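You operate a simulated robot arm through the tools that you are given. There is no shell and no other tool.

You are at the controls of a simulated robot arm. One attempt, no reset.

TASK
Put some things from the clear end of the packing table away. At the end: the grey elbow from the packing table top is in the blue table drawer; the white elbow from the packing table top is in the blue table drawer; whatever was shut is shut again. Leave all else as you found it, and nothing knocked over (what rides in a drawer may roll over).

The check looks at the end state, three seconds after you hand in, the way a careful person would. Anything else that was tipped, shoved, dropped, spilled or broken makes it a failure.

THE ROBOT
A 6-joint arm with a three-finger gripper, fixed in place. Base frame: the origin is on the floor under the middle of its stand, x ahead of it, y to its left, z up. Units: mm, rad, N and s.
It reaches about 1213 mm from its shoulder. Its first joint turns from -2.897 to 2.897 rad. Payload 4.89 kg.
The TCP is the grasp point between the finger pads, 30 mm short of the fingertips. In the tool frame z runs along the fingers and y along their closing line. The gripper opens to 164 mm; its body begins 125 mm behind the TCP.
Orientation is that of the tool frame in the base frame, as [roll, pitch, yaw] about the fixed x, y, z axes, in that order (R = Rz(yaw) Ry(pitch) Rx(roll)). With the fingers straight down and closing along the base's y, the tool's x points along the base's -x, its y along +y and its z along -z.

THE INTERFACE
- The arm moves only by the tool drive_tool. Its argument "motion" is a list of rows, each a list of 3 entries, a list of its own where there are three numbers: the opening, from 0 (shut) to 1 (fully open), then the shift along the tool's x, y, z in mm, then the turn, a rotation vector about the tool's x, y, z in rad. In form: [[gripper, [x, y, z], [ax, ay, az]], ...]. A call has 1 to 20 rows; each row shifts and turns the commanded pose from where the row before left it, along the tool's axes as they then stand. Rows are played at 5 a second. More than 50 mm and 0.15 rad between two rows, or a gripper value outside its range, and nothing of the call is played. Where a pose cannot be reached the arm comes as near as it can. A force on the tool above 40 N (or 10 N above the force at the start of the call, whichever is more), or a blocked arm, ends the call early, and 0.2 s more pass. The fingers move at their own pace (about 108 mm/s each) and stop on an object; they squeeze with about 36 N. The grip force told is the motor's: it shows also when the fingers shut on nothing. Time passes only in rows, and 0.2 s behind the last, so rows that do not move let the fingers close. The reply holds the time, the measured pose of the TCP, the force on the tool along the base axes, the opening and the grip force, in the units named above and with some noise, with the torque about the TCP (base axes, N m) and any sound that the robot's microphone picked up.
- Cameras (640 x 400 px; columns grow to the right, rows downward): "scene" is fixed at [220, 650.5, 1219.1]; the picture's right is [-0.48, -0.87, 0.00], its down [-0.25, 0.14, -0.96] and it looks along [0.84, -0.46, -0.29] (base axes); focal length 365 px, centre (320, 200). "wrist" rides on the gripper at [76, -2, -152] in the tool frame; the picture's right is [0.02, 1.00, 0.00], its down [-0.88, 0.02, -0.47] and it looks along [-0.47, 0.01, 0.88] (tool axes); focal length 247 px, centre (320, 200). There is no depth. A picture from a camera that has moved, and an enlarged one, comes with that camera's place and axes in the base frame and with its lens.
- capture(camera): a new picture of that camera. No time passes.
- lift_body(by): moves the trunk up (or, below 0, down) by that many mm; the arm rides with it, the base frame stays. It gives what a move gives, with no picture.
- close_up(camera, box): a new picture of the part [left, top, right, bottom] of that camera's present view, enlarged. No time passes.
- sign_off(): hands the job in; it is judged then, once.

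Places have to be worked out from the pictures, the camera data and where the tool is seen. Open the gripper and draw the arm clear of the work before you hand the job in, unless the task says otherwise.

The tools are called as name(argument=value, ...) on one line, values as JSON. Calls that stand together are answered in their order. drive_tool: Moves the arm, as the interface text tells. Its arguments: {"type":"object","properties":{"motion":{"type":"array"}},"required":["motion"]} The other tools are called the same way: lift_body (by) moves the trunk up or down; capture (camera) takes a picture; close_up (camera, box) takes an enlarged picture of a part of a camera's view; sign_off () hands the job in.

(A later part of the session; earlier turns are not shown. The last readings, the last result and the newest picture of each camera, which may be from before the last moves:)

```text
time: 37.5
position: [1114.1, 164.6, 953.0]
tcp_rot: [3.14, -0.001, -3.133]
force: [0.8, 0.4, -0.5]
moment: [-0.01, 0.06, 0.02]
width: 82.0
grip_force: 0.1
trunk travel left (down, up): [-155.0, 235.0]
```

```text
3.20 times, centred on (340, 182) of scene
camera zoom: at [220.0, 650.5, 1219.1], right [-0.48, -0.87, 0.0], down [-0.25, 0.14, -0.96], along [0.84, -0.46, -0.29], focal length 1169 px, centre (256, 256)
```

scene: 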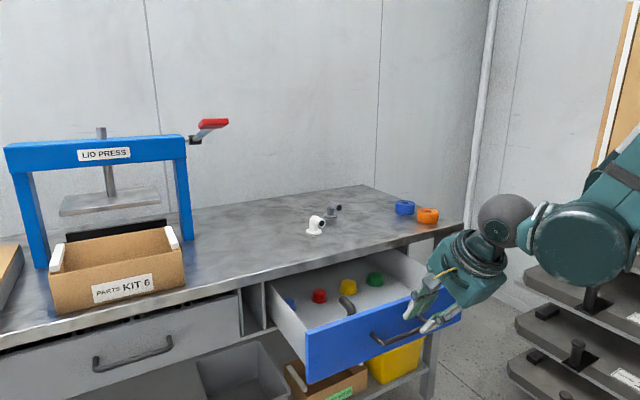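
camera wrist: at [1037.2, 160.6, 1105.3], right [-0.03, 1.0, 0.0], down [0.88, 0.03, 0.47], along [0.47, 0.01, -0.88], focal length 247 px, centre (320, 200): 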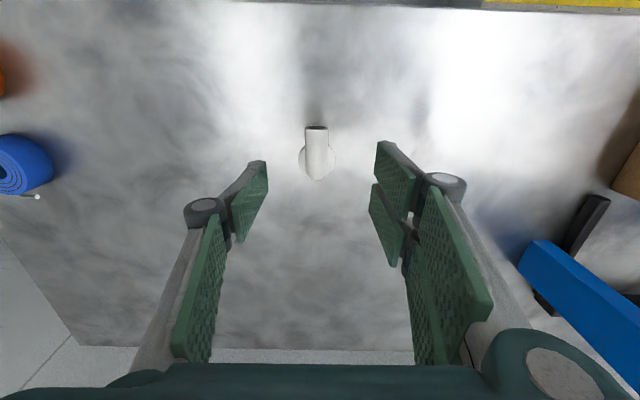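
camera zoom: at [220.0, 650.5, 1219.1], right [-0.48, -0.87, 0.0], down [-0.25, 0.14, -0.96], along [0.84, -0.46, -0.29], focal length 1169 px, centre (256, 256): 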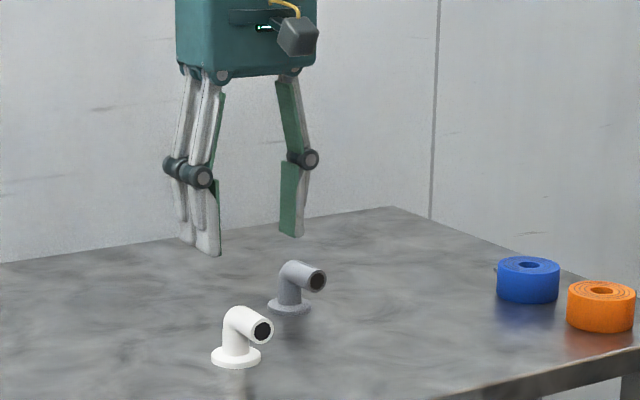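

White sits centred between the fingers. I'll zoom in to refine x and y.

close_up(camera="wrist", box=[260, 100, 380, 200])

```text
4.00 times, centred on (320, 150) of wrist
camera zoom: at [1037.2, 160.6, 1105.3], right [-0.03, 1.0, 0.0], down [0.88, 0.03, 0.47], along [0.47, 0.01, -0.88], focal length 988 px, centre (320, 400)
```

zoom: 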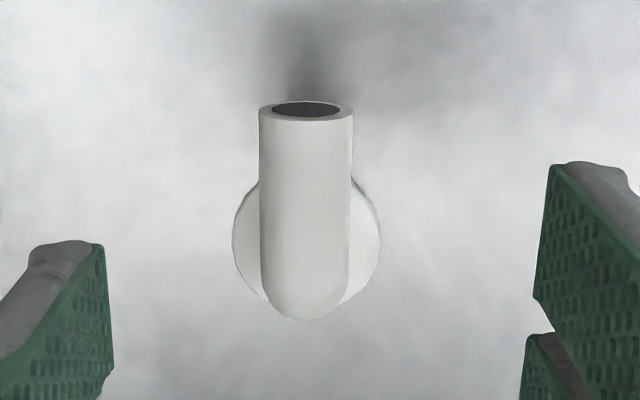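

White's axis is at about (1141, 158) with its mouth at x about 1091. I'll centre on the horizontal tube at (1122, 158) and descend to z 843, keeping the fingertips above the flange.

drive_tool(motion=[[0.5, [-8, -6.5, 0], [0, 0, 0]], [0.5, [0, 0, 35], [0, 0, 0]], [0.5, [0, 0, 35], [0, 0, 0]], [0.5, [0, 0, 25], [0, 0, 0]], [0.5, [0, 0, 15], [0, 0, 0]], [0.5, [0, 0, 0], [0, 0, 0]]])

capture(camera="wrist")

close_up(camera="scene", box=[260, 160, 400, 250])

```text
time: 38.9
position: [1121.4, 159.2, 844.7]
tcp_rot: [3.142, 0.002, -3.133]
force: [-0.2, 0.9, 0.0]
moment: [-0.03, 0.02, 0.0]
width: 82.0
grip_force: 0.0
trunk travel left (down, up): [-155.0, 235.0]
```

```text
taken
camera wrist: at [1045.3, 156.5, 997.3], right [-0.03, 1.0, 0.0], down [0.88, 0.03, 0.47], along [0.47, 0.01, -0.88], focal length 247 px, centre (320, 200)
```

wrist: 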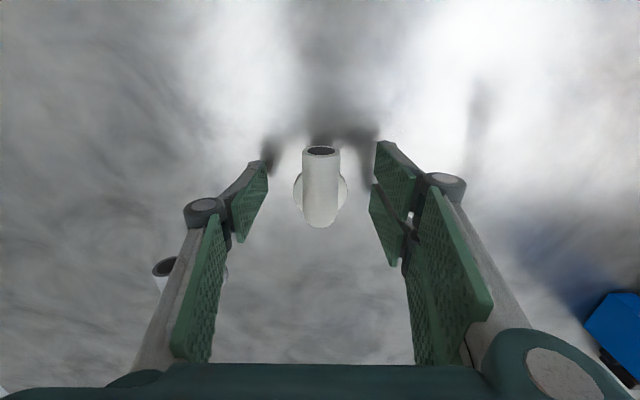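

```text
4.44 times, centred on (330, 205) of scene
camera zoom: at [220.0, 650.5, 1219.1], right [-0.48, -0.87, 0.0], down [-0.25, 0.14, -0.96], along [0.84, -0.46, -0.29], focal length 1624 px, centre (276, 178)
```

zoom: 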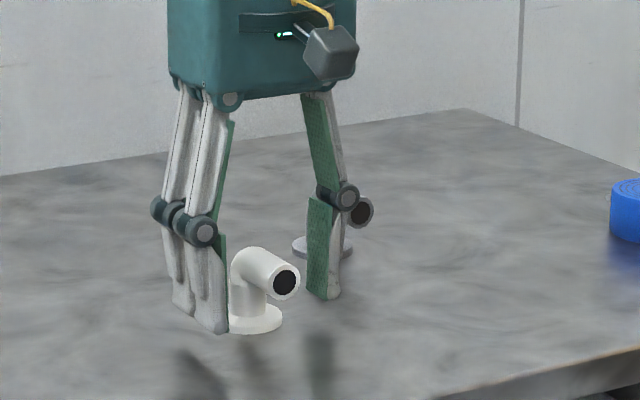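

The tube is centred between the pads, with the fingertips just above the flange. I'll close on it.

drive_tool(motion=[[0.3, [0, 0, 0], [0, 0, 0]], [0, [0, 0, 0], [0, 0, 0]], [0, [0, 0, 0], [0, 0, 0]], [0, [0, 0, 0], [0, 0, 0]], [0, [0, 0, 0], [0, 0, 0]]])

capture(camera="wrist")

close_up(camera="scene", box=[260, 160, 400, 250])

```text
time: 40.1
position: [1121.7, 161.0, 845.8]
tcp_rot: [-3.14, 0.0, -3.133]
force: [0.8, 0.1, 1.7]
moment: [0.05, -0.05, 0.02]
width: 22.3
grip_force: 36.2
trunk travel left (down, up): [-155.0, 235.0]
```

```text
taken
camera wrist: at [1045.1, 156.5, 997.8], right [-0.03, 1.0, 0.0], down [0.88, 0.03, 0.47], along [0.47, 0.01, -0.88], focal length 247 px, centre (320, 200)
```

wrist: 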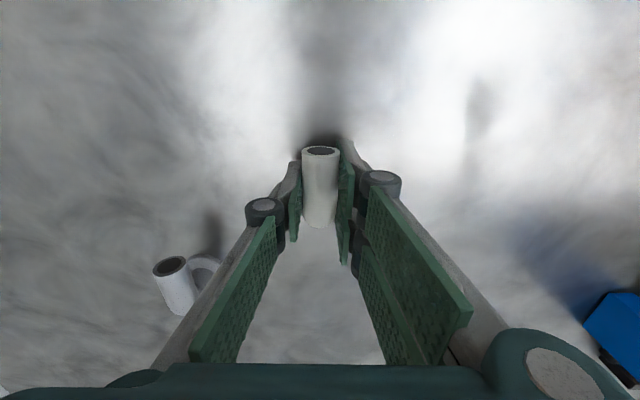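

```text
4.44 times, centred on (330, 205) of scene
camera zoom: at [220.0, 650.5, 1219.1], right [-0.48, -0.87, 0.0], down [-0.25, 0.14, -0.96], along [0.84, -0.46, -0.29], focal length 1624 px, centre (276, 178)
```

zoom: 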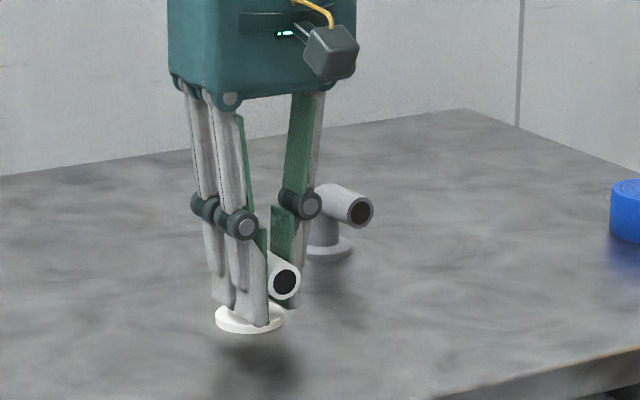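

White is gripped at 22 mm. I'll lift it straight up and check.

drive_tool(motion=[[0, [0, 0, -10], [0, 0, 0]], [0, [0, 0, -25], [0, 0, 0]], [0, [0, 0, -40], [0, 0, 0]], [0, [0, 0, -40], [0, 0, 0]], [0, [0, 0, 0], [0, 0, 0]]])

close_up(camera="scene", box=[240, 120, 440, 245])

capture(camera="wrist")

```text
time: 41.3
position: [1122.6, 159.4, 961.6]
tcp_rot: [-3.141, 0.0, -3.134]
force: [0.0, -0.7, -1.0]
moment: [-0.03, -0.03, 0.02]
width: 22.9
grip_force: 36.2
trunk travel left (down, up): [-155.0, 235.0]
```

```text
3.20 times, centred on (340, 182) of scene
camera zoom: at [220.0, 650.5, 1219.1], right [-0.48, -0.87, 0.0], down [-0.25, 0.14, -0.96], along [0.84, -0.46, -0.29], focal length 1169 px, centre (256, 256)
```

zoom: 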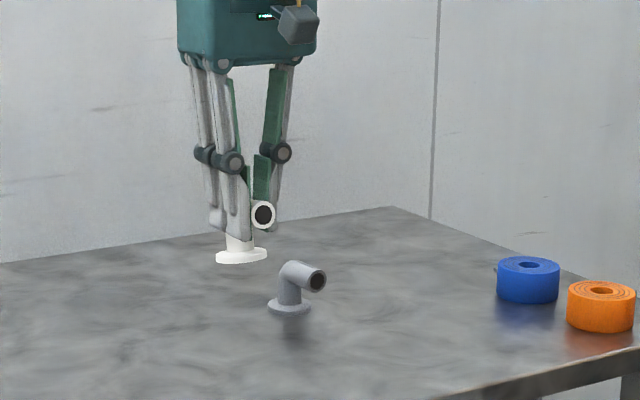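

```text
taken
camera wrist: at [1044.4, 155.9, 1113.8], right [-0.03, 1.0, 0.0], down [0.88, 0.03, 0.47], along [0.47, 0.01, -0.88], focal length 247 px, centre (320, 200)
```

wrist: 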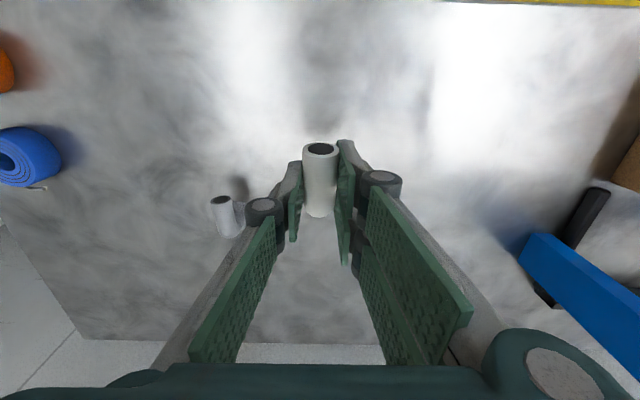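

White is held securely. I'll carry it over the free part of the drawer at about (870, 87).

drive_tool(motion=[[0, [42, -12, 0], [0, 0, 0]], [0, [42, -12, 0], [0, 0, 0]], [0, [42, -12, 0], [0, 0, 0]], [0, [42, -12, 0], [0, 0, 0]], [0, [42, -12, 0], [0, 0, 0]], [0, [42, -12, 0], [0, 0, 0]], [0, [0, 0, 0], [0, 0, 0]]])

capture(camera="wrist")

capture(camera="scene")

```text
time: 42.9
position: [869.9, 85.2, 961.4]
tcp_rot: [3.141, 0.001, -3.133]
force: [-0.5, 0.4, 0.4]
moment: [0.03, -0.03, 0.01]
width: 23.1
grip_force: 35.8
trunk travel left (down, up): [-155.0, 235.0]
```

```text
taken
camera wrist: at [792.8, 81.8, 1113.1], right [-0.03, 1.0, 0.0], down [0.88, 0.03, 0.47], along [0.47, 0.01, -0.88], focal length 247 px, centre (320, 200)
```

wrist: 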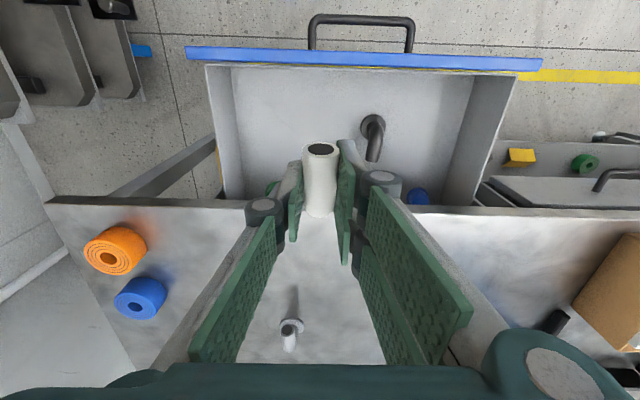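

```text
taken
```

scene: 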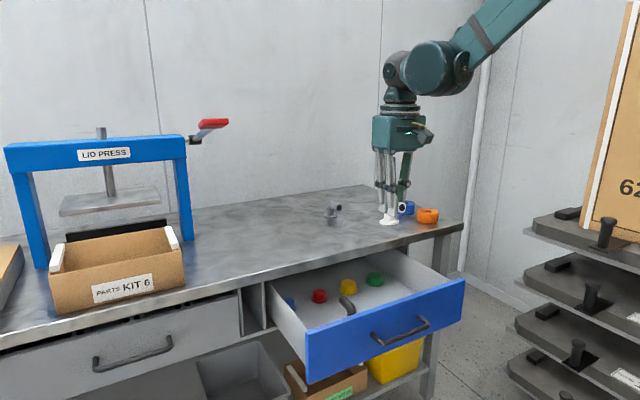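

The spot below is free. I'll lower into the drawer in steps to z about 700 and check.

drive_tool(motion=[[0, [0, 0, 45], [0, 0, 0]], [0, [0, 0, 45], [0, 0, 0]], [0, [0, 0, 45], [0, 0, 0]], [0, [0, 0, 45], [0, 0, 0]], [0, [0, 0, 40], [0, 0, 0]], [0, [0, 0, 25], [0, 0, 0]], [0, [0, 0, 15], [0, 0, 0]], [0, [0, 0, 0], [0, 0, 0]]])

capture(camera="wrist")

close_up(camera="scene", box=[260, 200, 480, 390])

```text
time: 44.7
position: [872.2, 84.9, 701.2]
tcp_rot: [3.141, 0.0, -3.132]
force: [0.8, -0.1, 0.0]
moment: [0.04, 0.0, 0.04]
width: 22.8
grip_force: 36.2
trunk travel left (down, up): [-155.0, 235.0]
```

```text
taken
camera wrist: at [793.4, 82.3, 852.8], right [-0.03, 1.0, 0.0], down [0.88, 0.03, 0.47], along [0.47, 0.01, -0.88], focal length 247 px, centre (320, 200)
```

wrist: 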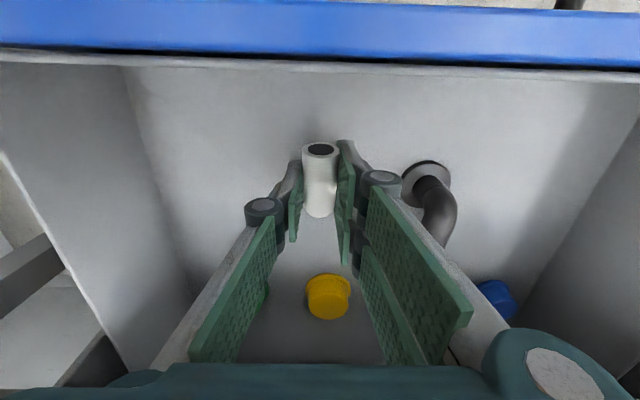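

```text
2.11 times, centred on (370, 295) of scene
camera zoom: at [220.0, 650.5, 1219.1], right [-0.48, -0.87, 0.0], down [-0.25, 0.14, -0.96], along [0.84, -0.46, -0.29], focal length 769 px, centre (215, 0)
```

zoom: 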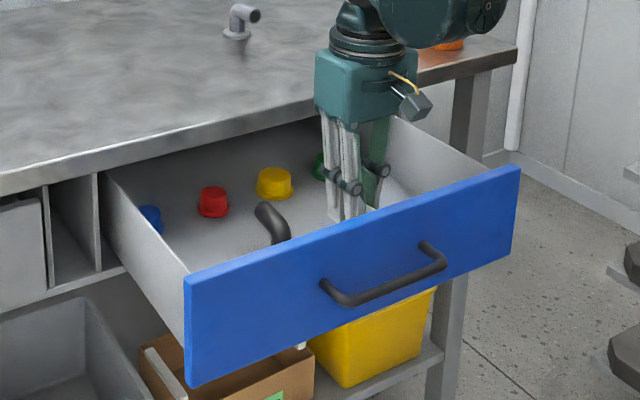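

No contact at z 701. I'll lower in small steps, feeling for the drawer floor.

drive_tool(motion=[[0, [0, 0, 3], [0, 0, 0]], [0, [0, 0, 3], [0, 0, 0]], [0, [0, 0, 3], [0, 0, 0]], [0, [0, 0, 0], [0, 0, 0]]])

```text
time: 45.7
position: [870.4, 84.3, 692.9]
tcp_rot: [-3.142, -0.002, -3.133]
force: [-0.9, 1.3, 22.6]
moment: [0.22, -0.87, 0.07]
width: 22.8
grip_force: 36.1
trunk travel left (down, up): [-155.0, 235.0]
```

The floor was felt at 22 N. I'll ease up 1 mm, open the fingers moderately and rise straight up.

drive_tool(motion=[[0, [0, 0, -1.2], [0, 0, 0]], [0.2, [0, 0, 0], [0, 0, 0]], [0.32, [0, 0, 0], [0, 0, 0]], [0.32, [0, 0, 0], [0, 0, 0]]])

capture(camera="wrist")

```text
time: 46.7
position: [870.6, 84.0, 692.1]
tcp_rot: [3.141, -0.001, -3.133]
force: [0.0, 0.5, -0.1]
moment: [0.01, 0.03, 0.0]
width: 52.2
grip_force: 0.0
trunk travel left (down, up): [-155.0, 235.0]
```

```text
taken
camera wrist: at [793.6, 82.1, 845.2], right [-0.03, 1.0, 0.0], down [0.88, 0.03, 0.47], along [0.47, 0.01, -0.88], focal length 247 px, centre (320, 200)
```

wrist: 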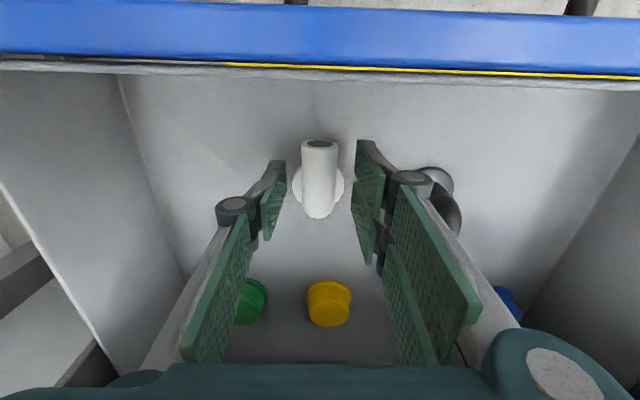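

White stands free on the drawer floor. I'll raise the gripper straight up out of the drawer.

drive_tool(motion=[[0.32, [0, 0, -20], [0, 0, 0]], [0.32, [0, 0, -40], [0, 0, 0]], [0.32, [0, 0, -45], [0, 0, 0]], [0.4, [0, 0, -45], [0, 0, 0]], [0.5, [0, 0, -45], [0, 0, 0]], [0.5, [0, 0, -45], [0, 0, 0]], [0.5, [0, 0, -30], [0, 0, 0]], [0.5, [0, 0, 0], [0, 0, 0]]])

capture(camera="wrist")

capture(camera="scene")

```text
time: 48.5
position: [872.0, 83.9, 963.1]
tcp_rot: [-3.141, 0.001, -3.134]
force: [-0.3, -0.2, 0.5]
moment: [0.0, -0.03, 0.05]
width: 81.9
grip_force: 0.1
trunk travel left (down, up): [-155.0, 235.0]
```

```text
taken
camera wrist: at [794.0, 80.6, 1115.7], right [-0.03, 1.0, 0.0], down [0.88, 0.03, 0.47], along [0.47, 0.01, -0.88], focal length 247 px, centre (320, 200)
```

wrist: 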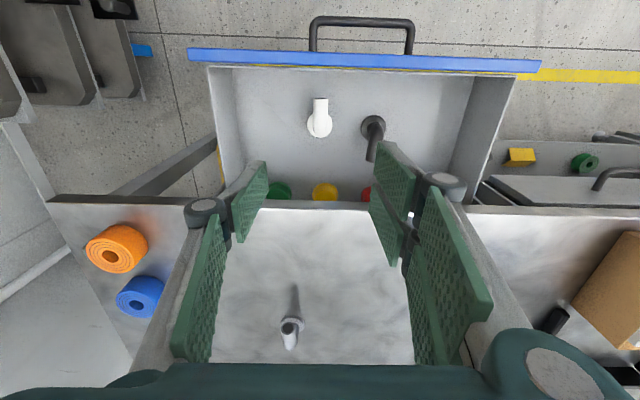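

```text
taken
```

scene: 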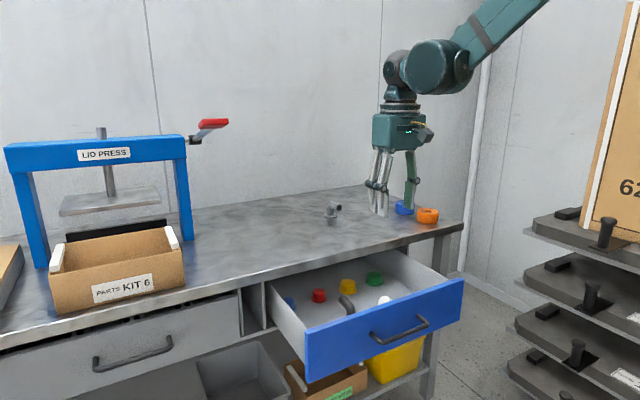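

White stands neatly in the drawer. Now I'll move over the grey elbow at about (1222, 39).

drive_tool(motion=[[0.5, [-43.5, -5.6, 1], [0, 0, 0]], [0.5, [-43.5, -5.6, 1], [0, 0, 0]], [0.5, [-43.5, -5.6, 1], [0, 0, 0]], [0.5, [-43.5, -5.6, 1], [0, 0, 0]], [0.5, [-43.5, -5.6, 1], [0, 0, 0]], [0.5, [-43.5, -5.6, 1], [0, 0, 0]], [0.5, [-43.5, -5.6, 1], [0, 0, 0]], [0.5, [-43.5, -5.6, 1], [0, 0, 0]], [0.5, [0, 0, 0], [0, 0, 0]]])

capture(camera="wrist")

close_up(camera="wrist", box=[260, 100, 380, 200])

```text
time: 50.5
position: [1221.5, 43.5, 954.8]
tcp_rot: [-3.14, -0.001, -3.133]
force: [1.0, 0.2, -0.4]
moment: [-0.03, 0.07, 0.02]
width: 82.1
grip_force: 0.0
trunk travel left (down, up): [-155.0, 235.0]
```

```text
taken
camera wrist: at [1143.6, 39.9, 1106.6], right [-0.03, 1.0, 0.0], down [0.88, 0.03, 0.47], along [0.47, 0.01, -0.88], focal length 247 px, centre (320, 200)
```

wrist: 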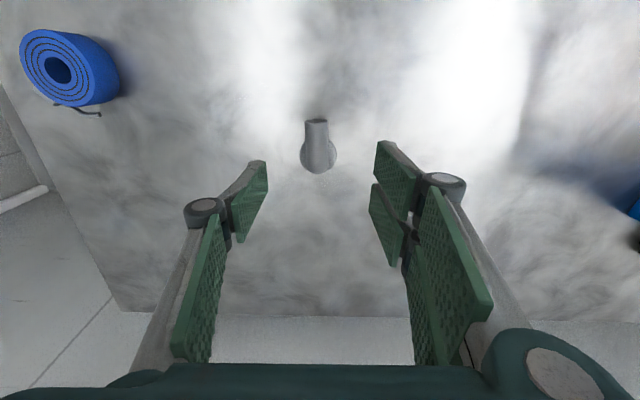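

```text
4.00 times, centred on (320, 150) of wrist
camera zoom: at [1143.6, 39.9, 1106.6], right [-0.03, 1.0, 0.0], down [0.88, 0.03, 0.47], along [0.47, 0.01, -0.88], focal length 988 px, centre (320, 400)
```

zoom: 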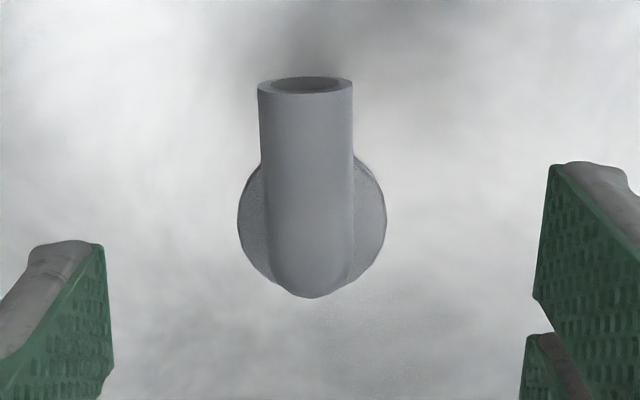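

Grey sits the same way relative to the gripper as white did. I'll shift 1.5 mm in x and −5.5 mm in y, then descend to z about 844.

drive_tool(motion=[[0.5, [-2, -5.5, 0], [0, 0, 0]], [0.5, [0, 0, 35], [0, 0, 0]], [0.5, [0, 0, 35], [0, 0, 0]], [0.5, [0, 0, 25], [0, 0, 0]], [0.5, [0, 0, 15], [0, 0, 0]], [0.5, [0, 0, 0], [0, 0, 0]]])

capture(camera="wrist")

close_up(camera="scene", box=[260, 140, 400, 240])

```text
time: 51.9
position: [1221.2, 37.1, 845.8]
tcp_rot: [-3.141, 0.0, -3.134]
force: [0.5, 0.0, -0.2]
moment: [-0.01, 0.03, -0.03]
width: 81.9
grip_force: 0.0
trunk travel left (down, up): [-155.0, 235.0]
```

```text
taken
camera wrist: at [1142.5, 34.9, 997.4], right [-0.03, 1.0, 0.0], down [0.88, 0.03, 0.47], along [0.47, 0.01, -0.88], focal length 247 px, centre (320, 200)
```

wrist: 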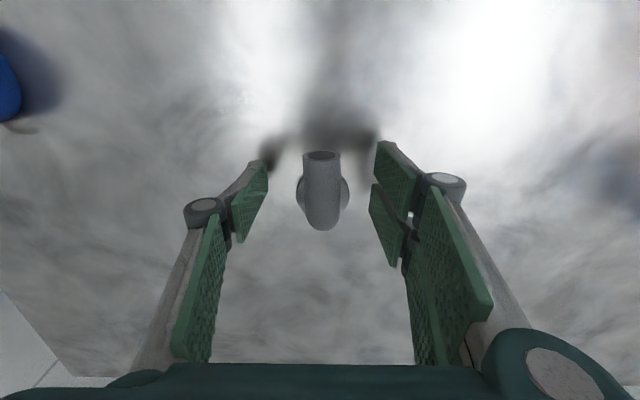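

```text
4.00 times, centred on (330, 190) of scene
camera zoom: at [220.0, 650.5, 1219.1], right [-0.48, -0.87, 0.0], down [-0.25, 0.14, -0.96], along [0.84, -0.46, -0.29], focal length 1461 px, centre (280, 240)
```

zoom: 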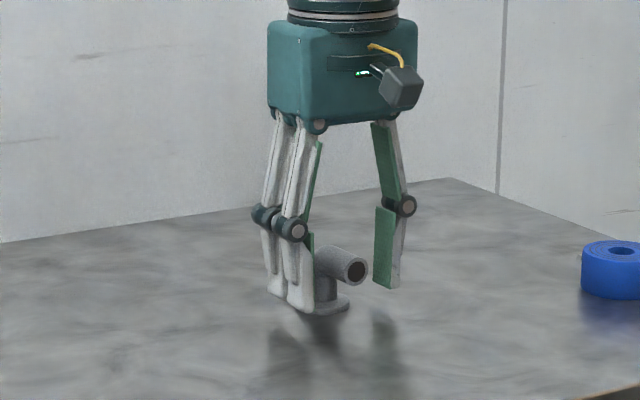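

The position matches the white grasp geometry. I'll close on grey.

drive_tool(motion=[[0.3, [0, 0, 0], [0, 0, 0]], [0, [0, 0, 0], [0, 0, 0]], [0, [0, 0, 0], [0, 0, 0]], [0, [0, 0, 0], [0, 0, 0]], [0, [0, 0, 0], [0, 0, 0]]])

drive_tool(motion=[[0, [0, 0, -10], [0, 0, 0]], [0, [0, 0, -25], [0, 0, 0]], [0, [0, 0, -40], [0, 0, 0]], [0, [0, 0, -40], [0, 0, 0]], [0, [0, 0, 0], [0, 0, 0]]])

capture(camera="wrist")

close_up(camera="scene", box=[240, 120, 440, 245])

```text
time: 53.1
position: [1218.7, 38.2, 845.8]
tcp_rot: [-3.14, -0.001, -3.134]
force: [0.2, 1.1, 2.9]
moment: [0.1, -0.07, 0.02]
width: 22.5
grip_force: 36.4
trunk travel left (down, up): [-155.0, 235.0]
```

```text
time: 54.3
position: [1219.1, 38.9, 960.6]
tcp_rot: [3.141, 0.0, -3.133]
force: [-0.6, -0.9, 0.2]
moment: [0.01, -0.05, 0.0]
width: 22.6
grip_force: 36.3
trunk travel left (down, up): [-155.0, 235.0]
```

```text
taken
camera wrist: at [1142.6, 36.0, 1113.9], right [-0.03, 1.0, 0.0], down [0.88, 0.03, 0.47], along [0.47, 0.01, -0.88], focal length 247 px, centre (320, 200)
```

wrist: 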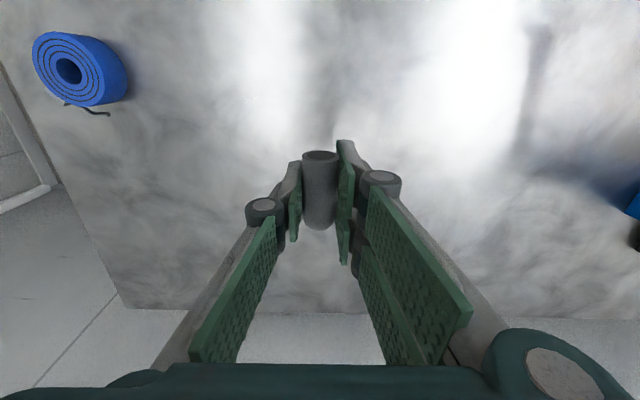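

```text
3.20 times, centred on (340, 182) of scene
camera zoom: at [220.0, 650.5, 1219.1], right [-0.48, -0.87, 0.0], down [-0.25, 0.14, -0.96], along [0.84, -0.46, -0.29], focal length 1169 px, centre (256, 256)
```

zoom: 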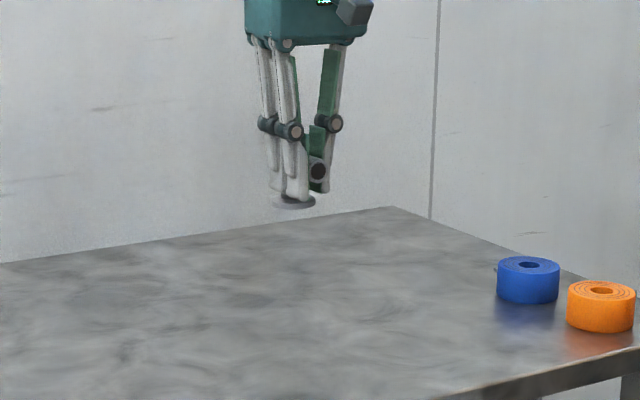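

Grey is held firmly. I'll carry it to above the drawer at about (870, 3), between the side wall and the white elbow.

drive_tool(motion=[[0, [43.6, -4.8, 0], [0, 0, 0]], [0, [43.6, -4.8, 0], [0, 0, 0]], [0, [43.6, -4.8, 0], [0, 0, 0]], [0, [43.6, -4.8, 0], [0, 0, 0]], [0, [43.6, -4.8, 0], [0, 0, 0]], [0, [43.6, -4.8, 0], [0, 0, 0]], [0, [43.6, -4.8, 0], [0, 0, 0]], [0, [43.6, -4.8, 0], [0, 0, 0]], [0, [0, 0, 0], [0, 0, 0]]])

capture(camera="wrist")

close_up(camera="wrist", box=[220, 20, 520, 240])

```text
time: 56.3
position: [872.8, -3.7, 960.3]
tcp_rot: [-3.141, -0.001, -3.135]
force: [-0.2, -0.2, 0.0]
moment: [-0.03, -0.05, -0.02]
width: 22.5
grip_force: 36.2
trunk travel left (down, up): [-155.0, 235.0]
```

```text
taken
camera wrist: at [794.9, -6.8, 1112.6], right [-0.03, 1.0, 0.0], down [0.88, 0.03, 0.47], along [0.47, 0.01, -0.88], focal length 247 px, centre (320, 200)
```

wrist: 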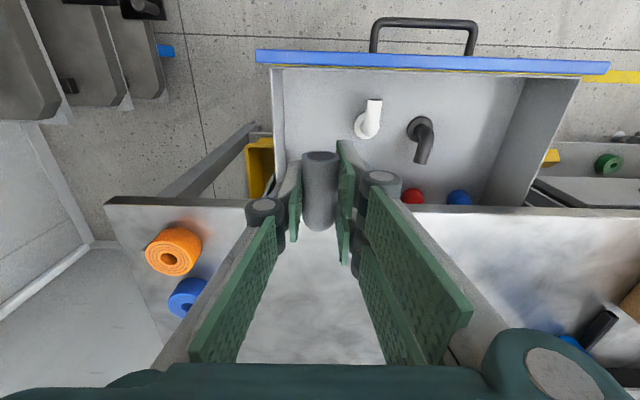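

```text
1.82 times, centred on (370, 130) of wrist
camera zoom: at [794.9, -6.8, 1112.6], right [-0.03, 1.0, 0.0], down [0.88, 0.03, 0.47], along [0.47, 0.01, -0.88], focal length 449 px, centre (229, 327)
```

zoom: 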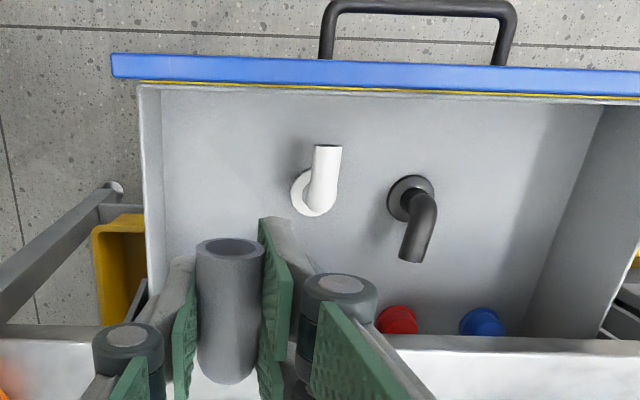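

Current y is about −4, which is centred in the gap between the side wall (−70) and white's tube (67). I'll lower into the drawer.

drive_tool(motion=[[0, [0, 0, 45], [0, 0, 0]], [0, [0, 0, 45], [0, 0, 0]], [0, [0, 0, 45], [0, 0, 0]], [0, [0, 0, 45], [0, 0, 0]], [0, [0, 0, 40], [0, 0, 0]], [0, [0, 0, 25], [0, 0, 0]], [0, [0, 0, 14], [0, 0, 0]], [0, [0, 0, 0], [0, 0, 0]]])

capture(camera="wrist")

```text
time: 58.1
position: [872.8, -3.7, 700.4]
tcp_rot: [3.14, 0.0, -3.132]
force: [0.8, -0.4, -1.8]
moment: [0.01, 0.04, -0.02]
width: 22.5
grip_force: 35.6
trunk travel left (down, up): [-155.0, 235.0]
```

```text
taken
camera wrist: at [796.0, -6.0, 853.2], right [-0.03, 1.0, 0.0], down [0.88, 0.03, 0.47], along [0.47, 0.01, -0.88], focal length 247 px, centre (320, 200)
```

wrist: 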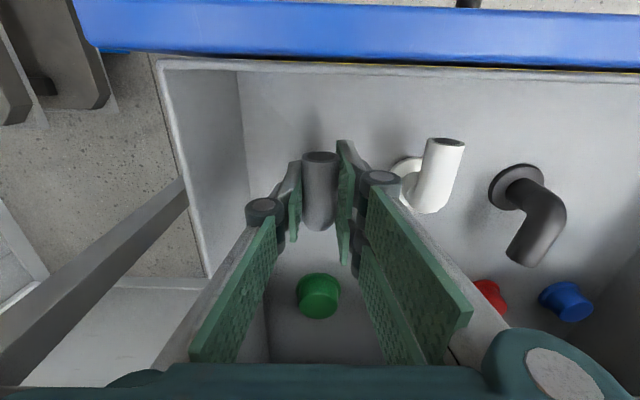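

Clear so far. I'll lower in 3 mm steps to feel the floor.

drive_tool(motion=[[0, [0, 0, 3], [0, 0, 0]], [0, [0, 0, 3], [0, 0, 0]], [0, [0, 0, 2], [0, 0, 0]], [0, [0, 0, 0], [0, 0, 0]]])

```text
time: 59.1
position: [872.8, -3.5, 693.1]
tcp_rot: [3.14, 0.001, -3.133]
force: [1.2, -0.1, 0.2]
moment: [0.02, 0.01, 0.01]
width: 22.5
grip_force: 36.7
trunk travel left (down, up): [-155.0, 235.0]
```

drive_tool(motion=[[0, [0, 0, 2], [0, 0, 0]], [0, [0, 0, 1], [0, 0, 0]], [0, [0, 0, 0], [0, 0, 0]]])

```text
time: 59.9
position: [870.9, -3.7, 691.0]
tcp_rot: [3.141, -0.002, -3.133]
force: [0.0, 0.5, -0.4]
moment: [0.02, 0.0, 0.02]
width: 22.2
grip_force: 36.2
trunk travel left (down, up): [-155.0, 235.0]
```

No contact at z 691 yet, so I'll continue down in small steps.

drive_tool(motion=[[0, [0, 0, 1.5], [0, 0, 0]], [0, [0, 0, 1.5], [0, 0, 0]], [0, [0, 0, 0], [0, 0, 0]]])

```text
time: 60.7
position: [874.0, -3.8, 687.1]
tcp_rot: [3.142, -0.001, -3.132]
force: [0.7, -0.8, 0.3]
moment: [0.0, -0.01, 0.02]
width: 22.6
grip_force: 36.3
trunk travel left (down, up): [-155.0, 235.0]
```

close_up(camera="scene", box=[300, 230, 480, 340])

drive_tool(motion=[[0, [0, 0, 1.5], [0, 0, 0]], [0, [0, 0, 1.5], [0, 0, 0]], [0, [0, 0, 0], [0, 0, 0]]])

```text
3.56 times, centred on (390, 285) of scene
camera zoom: at [220.0, 650.5, 1219.1], right [-0.48, -0.87, 0.0], down [-0.25, 0.14, -0.96], along [0.84, -0.46, -0.29], focal length 1299 px, centre (71, -102)
```

zoom: 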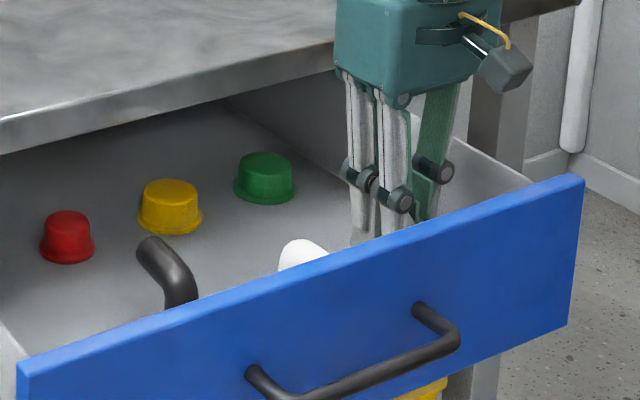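

```text
time: 61.5
position: [871.8, -1.6, 684.8]
tcp_rot: [3.142, 0.0, -3.131]
force: [-0.2, -0.1, 0.1]
moment: [0.01, 0.04, 0.01]
width: 22.3
grip_force: 36.1
trunk travel left (down, up): [-155.0, 235.0]
```

Still free at z 685. I'll continue feeling downward.

drive_tool(motion=[[0, [0, 0, 1.5], [0, 0, 0]], [0, [0, 0, 1.5], [0, 0, 0]], [0, [0, 0, 0], [0, 0, 0]]])

```text
time: 62.3
position: [872.6, -2.9, 682.4]
tcp_rot: [3.14, 0.0, -3.133]
force: [-0.5, -0.9, 17.6]
moment: [0.31, -0.37, -0.02]
width: 22.2
grip_force: 35.8
trunk travel left (down, up): [-155.0, 235.0]
```

The floor was felt at z 682. I'll ease up slightly and open the fingers just enough to clear the tube.

drive_tool(motion=[[0, [0, 0, -1], [0, 0, 0]], [0.2, [0, 0, 0], [0, 0, 0]], [0.27, [0, 0, 0], [0, 0, 0]], [0.27, [0, 0, 0], [0, 0, 0]]])

capture(camera="wrist")

```text
time: 63.3
position: [872.8, -3.3, 682.2]
tcp_rot: [-3.141, -0.001, -3.133]
force: [0.8, -0.9, -0.9]
moment: [0.0, 0.03, 0.01]
width: 44.0
grip_force: 0.2
trunk travel left (down, up): [-155.0, 235.0]
```

```text
taken
camera wrist: at [796.0, -6.4, 834.7], right [-0.03, 1.0, 0.0], down [0.88, 0.03, 0.47], along [0.47, 0.01, -0.88], focal length 247 px, centre (320, 200)
```

wrist: 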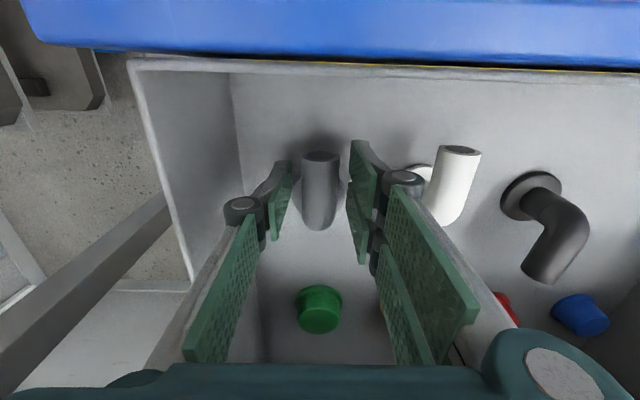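

Grey stands free between the open pads. I'll raise the gripper straight up.

drive_tool(motion=[[0.27, [0, 0, -15], [0, 0, 0]], [0.27, [0, 0, -30], [0, 0, 0]], [0.27, [0, 0, -45], [0, 0, 0]], [0.27, [0, 0, -45], [0, 0, 0]], [0.27, [0, 0, -45], [0, 0, 0]], [0.27, [0, 0, -45], [0, 0, 0]], [0.27, [0, 0, -45], [0, 0, 0]], [0.27, [0, 0, 0], [0, 0, 0]]])

capture(camera="wrist")

capture(camera="scene")

```text
time: 65.1
position: [874.6, -5.4, 953.3]
tcp_rot: [3.141, -0.001, -3.132]
force: [-1.1, 0.2, -0.3]
moment: [0.0, -0.08, 0.0]
width: 44.3
grip_force: 0.0
trunk travel left (down, up): [-155.0, 235.0]
```

```text
taken
camera wrist: at [797.1, -7.9, 1105.2], right [-0.03, 1.0, 0.0], down [0.88, 0.03, 0.47], along [0.47, 0.01, -0.88], focal length 247 px, centre (320, 200)
```

wrist: 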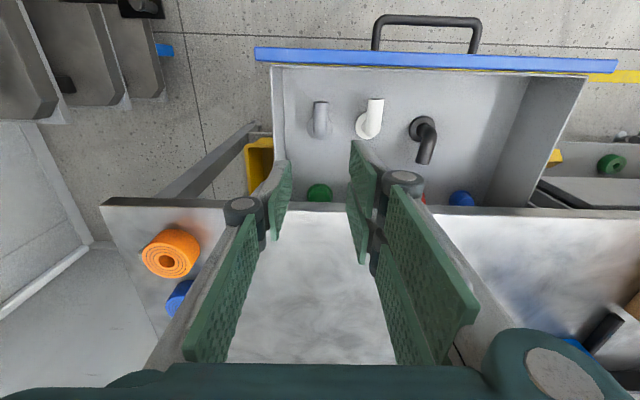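

```text
taken
```

scene: 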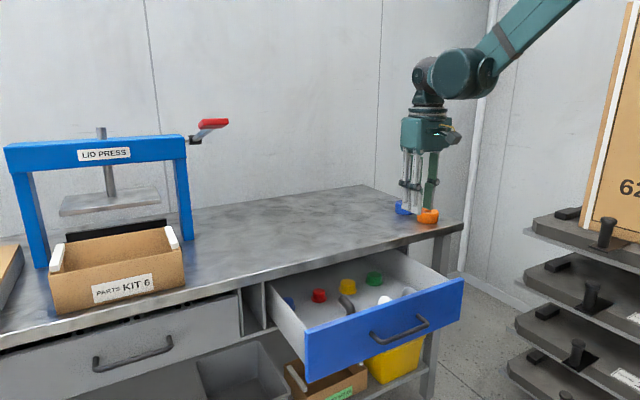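

Both elbows are standing in the drawer. To close it, I'll shut the gripper, move in front of the drawer at about (640, 139), lower, and push on the handle bar with the fingers. First, the move back at a safe height.

drive_tool(motion=[[0.27, [39.2, 24, 0], [0, 0, 0]], [0.27, [39.2, 24, 0], [0, 0, 0]], [0.1, [39.2, 24, 0], [0, 0, 0]], [0, [39.2, 24, 0], [0, 0, 0]], [0, [39.2, 24, 0], [0, 0, 0]], [0, [39.2, 24, 0], [0, 0, 0]], [0, [0, 0, 0], [0, 0, 0]]])

```text
time: 66.7
position: [637.4, 137.3, 953.3]
tcp_rot: [-3.142, -0.001, -3.133]
force: [-0.6, -1.3, 0.4]
moment: [0.06, 0.01, 0.0]
width: 0.0
grip_force: 35.9
trunk travel left (down, up): [-155.0, 235.0]
```

The arm is at (637, 137, 953) with the gripper shut. I'll lower the trunk 150 mm, straight down and well in front of the drawer.

lift_body(by=-150)

capture(camera="wrist")

capture(camera="scene")

```text
time: 68.4
position: [637.2, 137.9, 805.4]
tcp_rot: [3.141, -0.002, -3.133]
force: [-0.3, -0.9, -0.4]
moment: [-0.01, 0.02, 0.01]
width: 0.0
grip_force: 35.9
trunk travel left (down, up): [-5.0, 385.0]
```

```text
taken
camera wrist: at [559.8, 134.6, 956.1], right [-0.03, 1.0, 0.0], down [0.88, 0.03, 0.47], along [0.47, 0.01, -0.88], focal length 247 px, centre (320, 200)
```

wrist: 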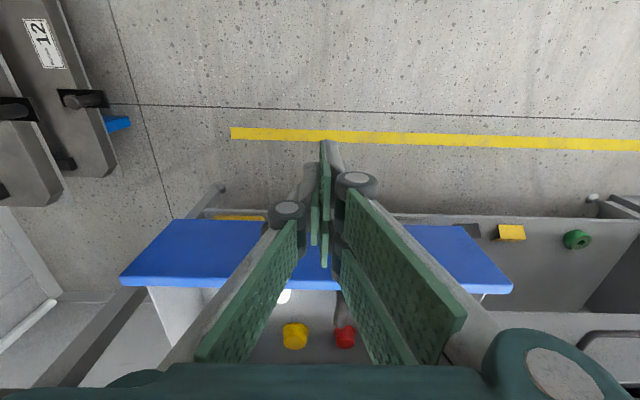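

```text
taken
```

scene: 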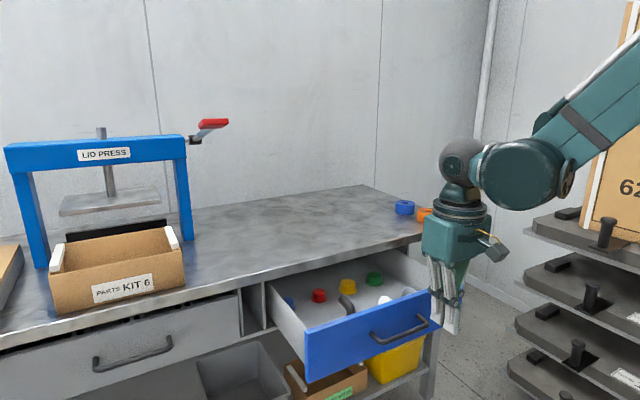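

In position in front of the handle. I'll descend to z about 692 so the fingers span the bar height, then approach to near contact.

drive_tool(motion=[[0, [0, 0, 38], [0, 0, 0]], [0, [0, 0, 38], [0, 0, 0]], [0, [0, 0, 37], [0, 0, 0]], [0, [-20, 0, 0], [0, 0, 0]], [0, [-20, 0, 0], [0, 0, 0]], [0, [0, 0, 0], [0, 0, 0]]])

capture(camera="wrist")

close_up(camera="scene", box=[300, 200, 500, 350])

```text
time: 69.8
position: [676.9, 140.8, 690.2]
tcp_rot: [-3.141, 0.0, -3.133]
force: [0.0, 0.4, -0.2]
moment: [0.01, -0.04, 0.01]
width: 0.0
grip_force: 35.4
trunk travel left (down, up): [-5.0, 385.0]
```

```text
taken
camera wrist: at [600.6, 137.2, 842.3], right [-0.03, 1.0, 0.0], down [0.88, 0.03, 0.47], along [0.47, 0.01, -0.88], focal length 247 px, centre (320, 200)
```

wrist: 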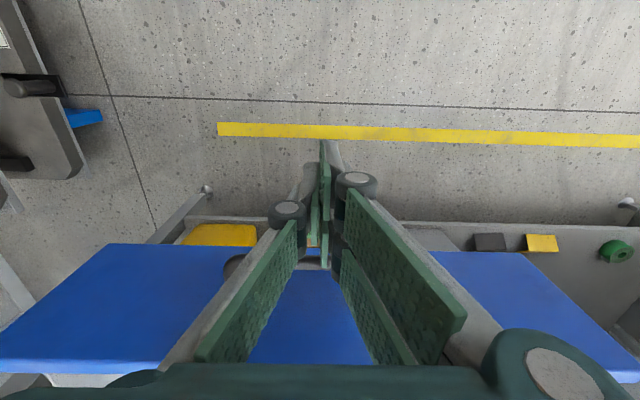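

```text
2.67 times, centred on (400, 275) of scene
camera zoom: at [220.0, 650.5, 1219.1], right [-0.48, -0.87, 0.0], down [-0.25, 0.14, -0.96], along [0.84, -0.46, -0.29], focal length 974 px, centre (107, 0)
```

zoom: 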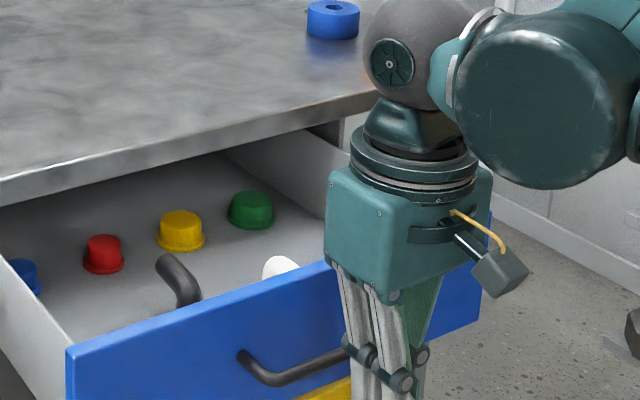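

The fingers are below and in front of the bar. I'll push forward slowly and watch for contact.

drive_tool(motion=[[0, [-8, 0, 0], [0, 0, 0]], [0, [-8, 0, 0], [0, 0, 0]], [0, [-8, 0, 0], [0, 0, 0]], [0, [-8, 0, 0], [0, 0, 0]], [0, [-8, 0, 0], [0, 0, 0]], [0, [0, 0, 0], [0, 0, 0]]])

close_up(camera="scene", box=[300, 200, 500, 350])

capture(camera="wrist")

```text
time: 71.2
position: [715.5, 138.8, 690.0]
tcp_rot: [-3.141, 0.0, -3.134]
force: [-0.9, 0.1, -0.2]
moment: [0.03, -0.03, 0.0]
width: 0.0
grip_force: 35.9
trunk travel left (down, up): [-5.0, 385.0]
```

```text
2.67 times, centred on (400, 275) of scene
camera zoom: at [220.0, 650.5, 1219.1], right [-0.48, -0.87, 0.0], down [-0.25, 0.14, -0.96], along [0.84, -0.46, -0.29], focal length 974 px, centre (107, 0)
```

zoom: 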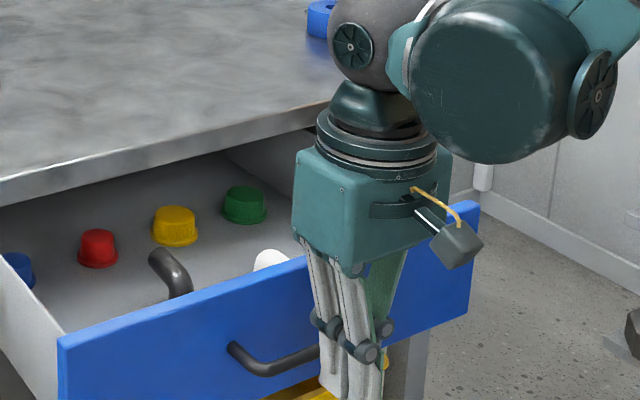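

```text
taken
camera wrist: at [639.0, 136.3, 842.4], right [-0.03, 1.0, 0.0], down [0.88, 0.03, 0.47], along [0.47, 0.01, -0.88], focal length 247 px, centre (320, 200)
```

wrist: 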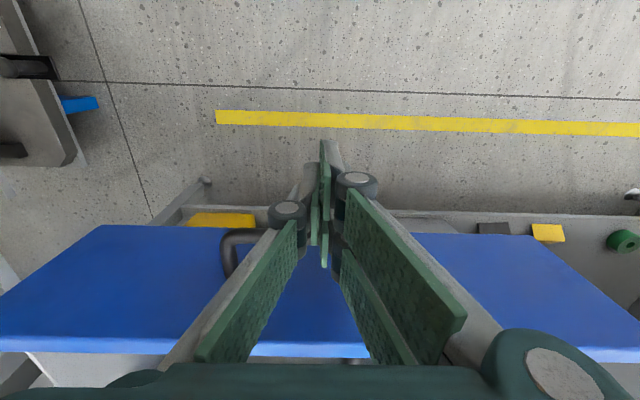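

The drawer is moving in with almost no resistance. I'll continue pushing with steady steps.

drive_tool(motion=[[0, [-12, 0, 0], [0, 0, 0]], [0, [-12, 0, 0], [0, 0, 0]], [0, [-12, 0, 0], [0, 0, 0]], [0, [-12, 0, 0], [0, 0, 0]], [0, [-12, 0, 0], [0, 0, 0]], [0, [-12, 0, 0], [0, 0, 0]], [0, [-12, 0, 0], [0, 0, 0]], [0, [-12, 0, 0], [0, 0, 0]], [0, [-12, 0, 0], [0, 0, 0]], [0, [-12, 0, 0], [0, 0, 0]], [0, [0, 0, 0], [0, 0, 0]]])

capture(camera="scene")

capture(camera="wrist")

```text
time: 73.6
position: [835.1, 139.8, 692.2]
tcp_rot: [3.141, 0.0, -3.133]
force: [0.0, -0.3, 0.4]
moment: [0.0, 0.0, 0.0]
width: 0.0
grip_force: 36.0
trunk travel left (down, up): [-5.0, 385.0]
```

```text
taken
```

scene: 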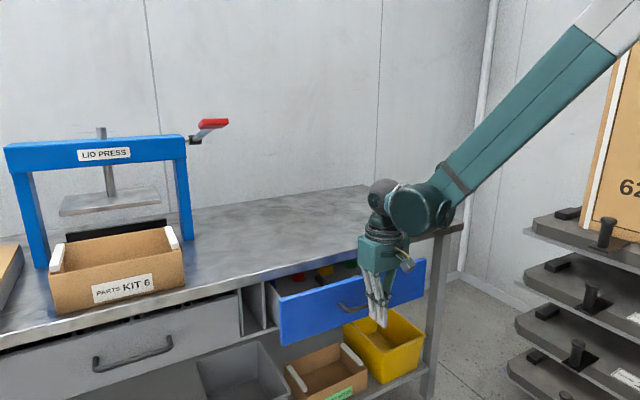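

```text
taken
camera wrist: at [758.7, 135.5, 844.0], right [-0.03, 1.0, 0.0], down [0.88, 0.03, 0.47], along [0.47, 0.01, -0.88], focal length 247 px, centre (320, 200)
```

wrist: 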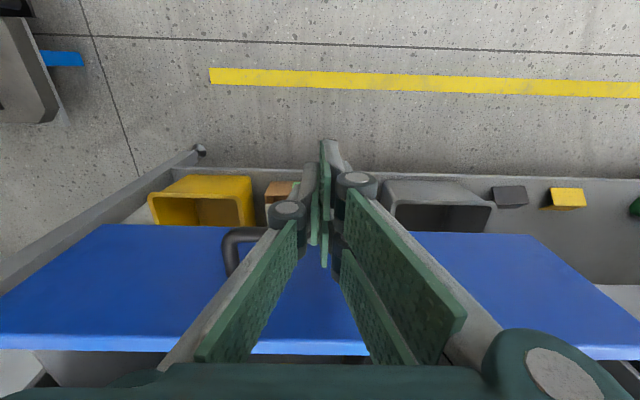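

The drawer is about 75 mm from shut. I'll continue more slowly.

drive_tool(motion=[[0, [-8, 0, 0], [0, 0, 0]], [0, [-8, 0, 0], [0, 0, 0]], [0, [-8, 0, 0], [0, 0, 0]], [0, [-8, 0, 0], [0, 0, 0]], [0, [-8, 0, 0], [0, 0, 0]], [0, [-8, 0, 0], [0, 0, 0]], [0, [0, 0, 0], [0, 0, 0]]])

close_up(camera="scene", box=[230, 200, 450, 350])

```text
time: 75.2
position: [884.1, 140.2, 689.3]
tcp_rot: [-3.141, -0.001, -3.133]
force: [-0.4, 0.4, -0.6]
moment: [-0.03, -0.02, 0.01]
width: 0.0
grip_force: 35.9
trunk travel left (down, up): [-5.0, 385.0]
```

```text
2.67 times, centred on (340, 275) of scene
camera zoom: at [220.0, 650.5, 1219.1], right [-0.48, -0.87, 0.0], down [-0.25, 0.14, -0.96], along [0.84, -0.46, -0.29], focal length 974 px, centre (267, 0)
```

zoom: 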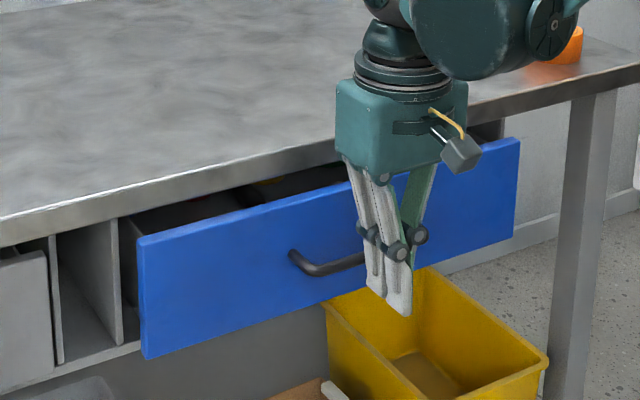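

About 25 mm remains. I'll push the last part in small steps.

drive_tool(motion=[[0, [-4, 0, 0], [0, 0, 0]], [0, [-4, 0, 0], [0, 0, 0]], [0, [-4, 0, 0], [0, 0, 0]], [0, [-4, 0, 0], [0, 0, 0]], [0, [0, 0, 0], [0, 0, 0]]])

close_up(camera="scene", box=[230, 230, 430, 340])

```text
time: 76.4
position: [901.6, 138.9, 689.6]
tcp_rot: [-3.142, 0.0, -3.132]
force: [0.3, 0.3, -0.4]
moment: [-0.01, 0.02, -0.01]
width: 0.0
grip_force: 36.4
trunk travel left (down, up): [-5.0, 385.0]
```

```text
3.20 times, centred on (330, 285) of scene
camera zoom: at [220.0, 650.5, 1219.1], right [-0.48, -0.87, 0.0], down [-0.25, 0.14, -0.96], along [0.84, -0.46, -0.29], focal length 1169 px, centre (288, -72)
```

zoom: 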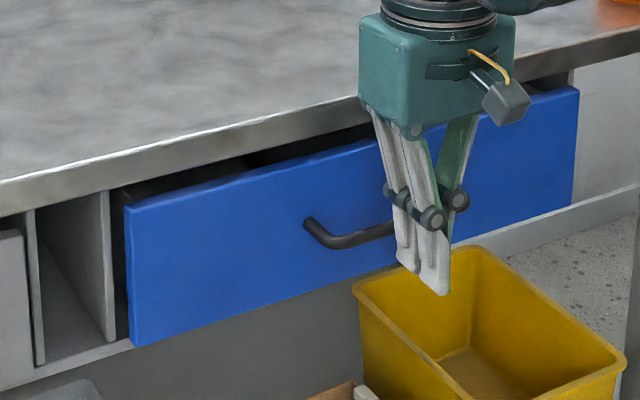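

Compared with the initial view at the same framing, the front is still roughly 10 mm out. I'll keep pushing in 2–3 mm steps until it seats.

drive_tool(motion=[[0, [-3, 0, 0], [0, 0, 0]], [0, [-3, 0, 0], [0, 0, 0]], [0, [-2, 0, 0], [0, 0, 0]], [0, [0, 0, 0], [0, 0, 0]]])

close_up(camera="scene", box=[230, 230, 430, 340])

```text
time: 77.4
position: [908.1, 139.9, 690.8]
tcp_rot: [3.141, 0.001, -3.131]
force: [-0.7, 0.3, 0.5]
moment: [-0.02, -0.01, -0.01]
width: 0.2
grip_force: 36.0
trunk travel left (down, up): [-5.0, 385.0]
```

```text
3.20 times, centred on (330, 285) of scene
camera zoom: at [220.0, 650.5, 1219.1], right [-0.48, -0.87, 0.0], down [-0.25, 0.14, -0.96], along [0.84, -0.46, -0.29], focal length 1169 px, centre (288, -72)
```

zoom: 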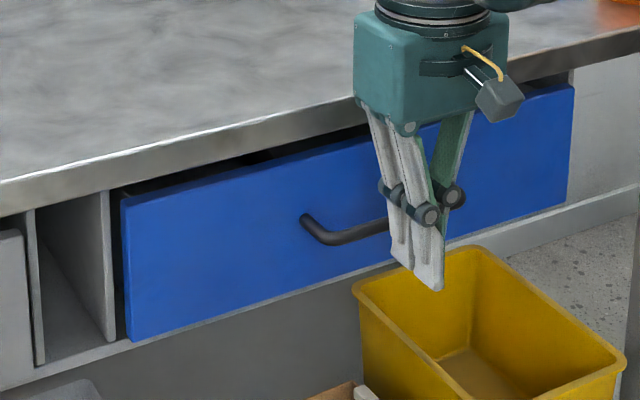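

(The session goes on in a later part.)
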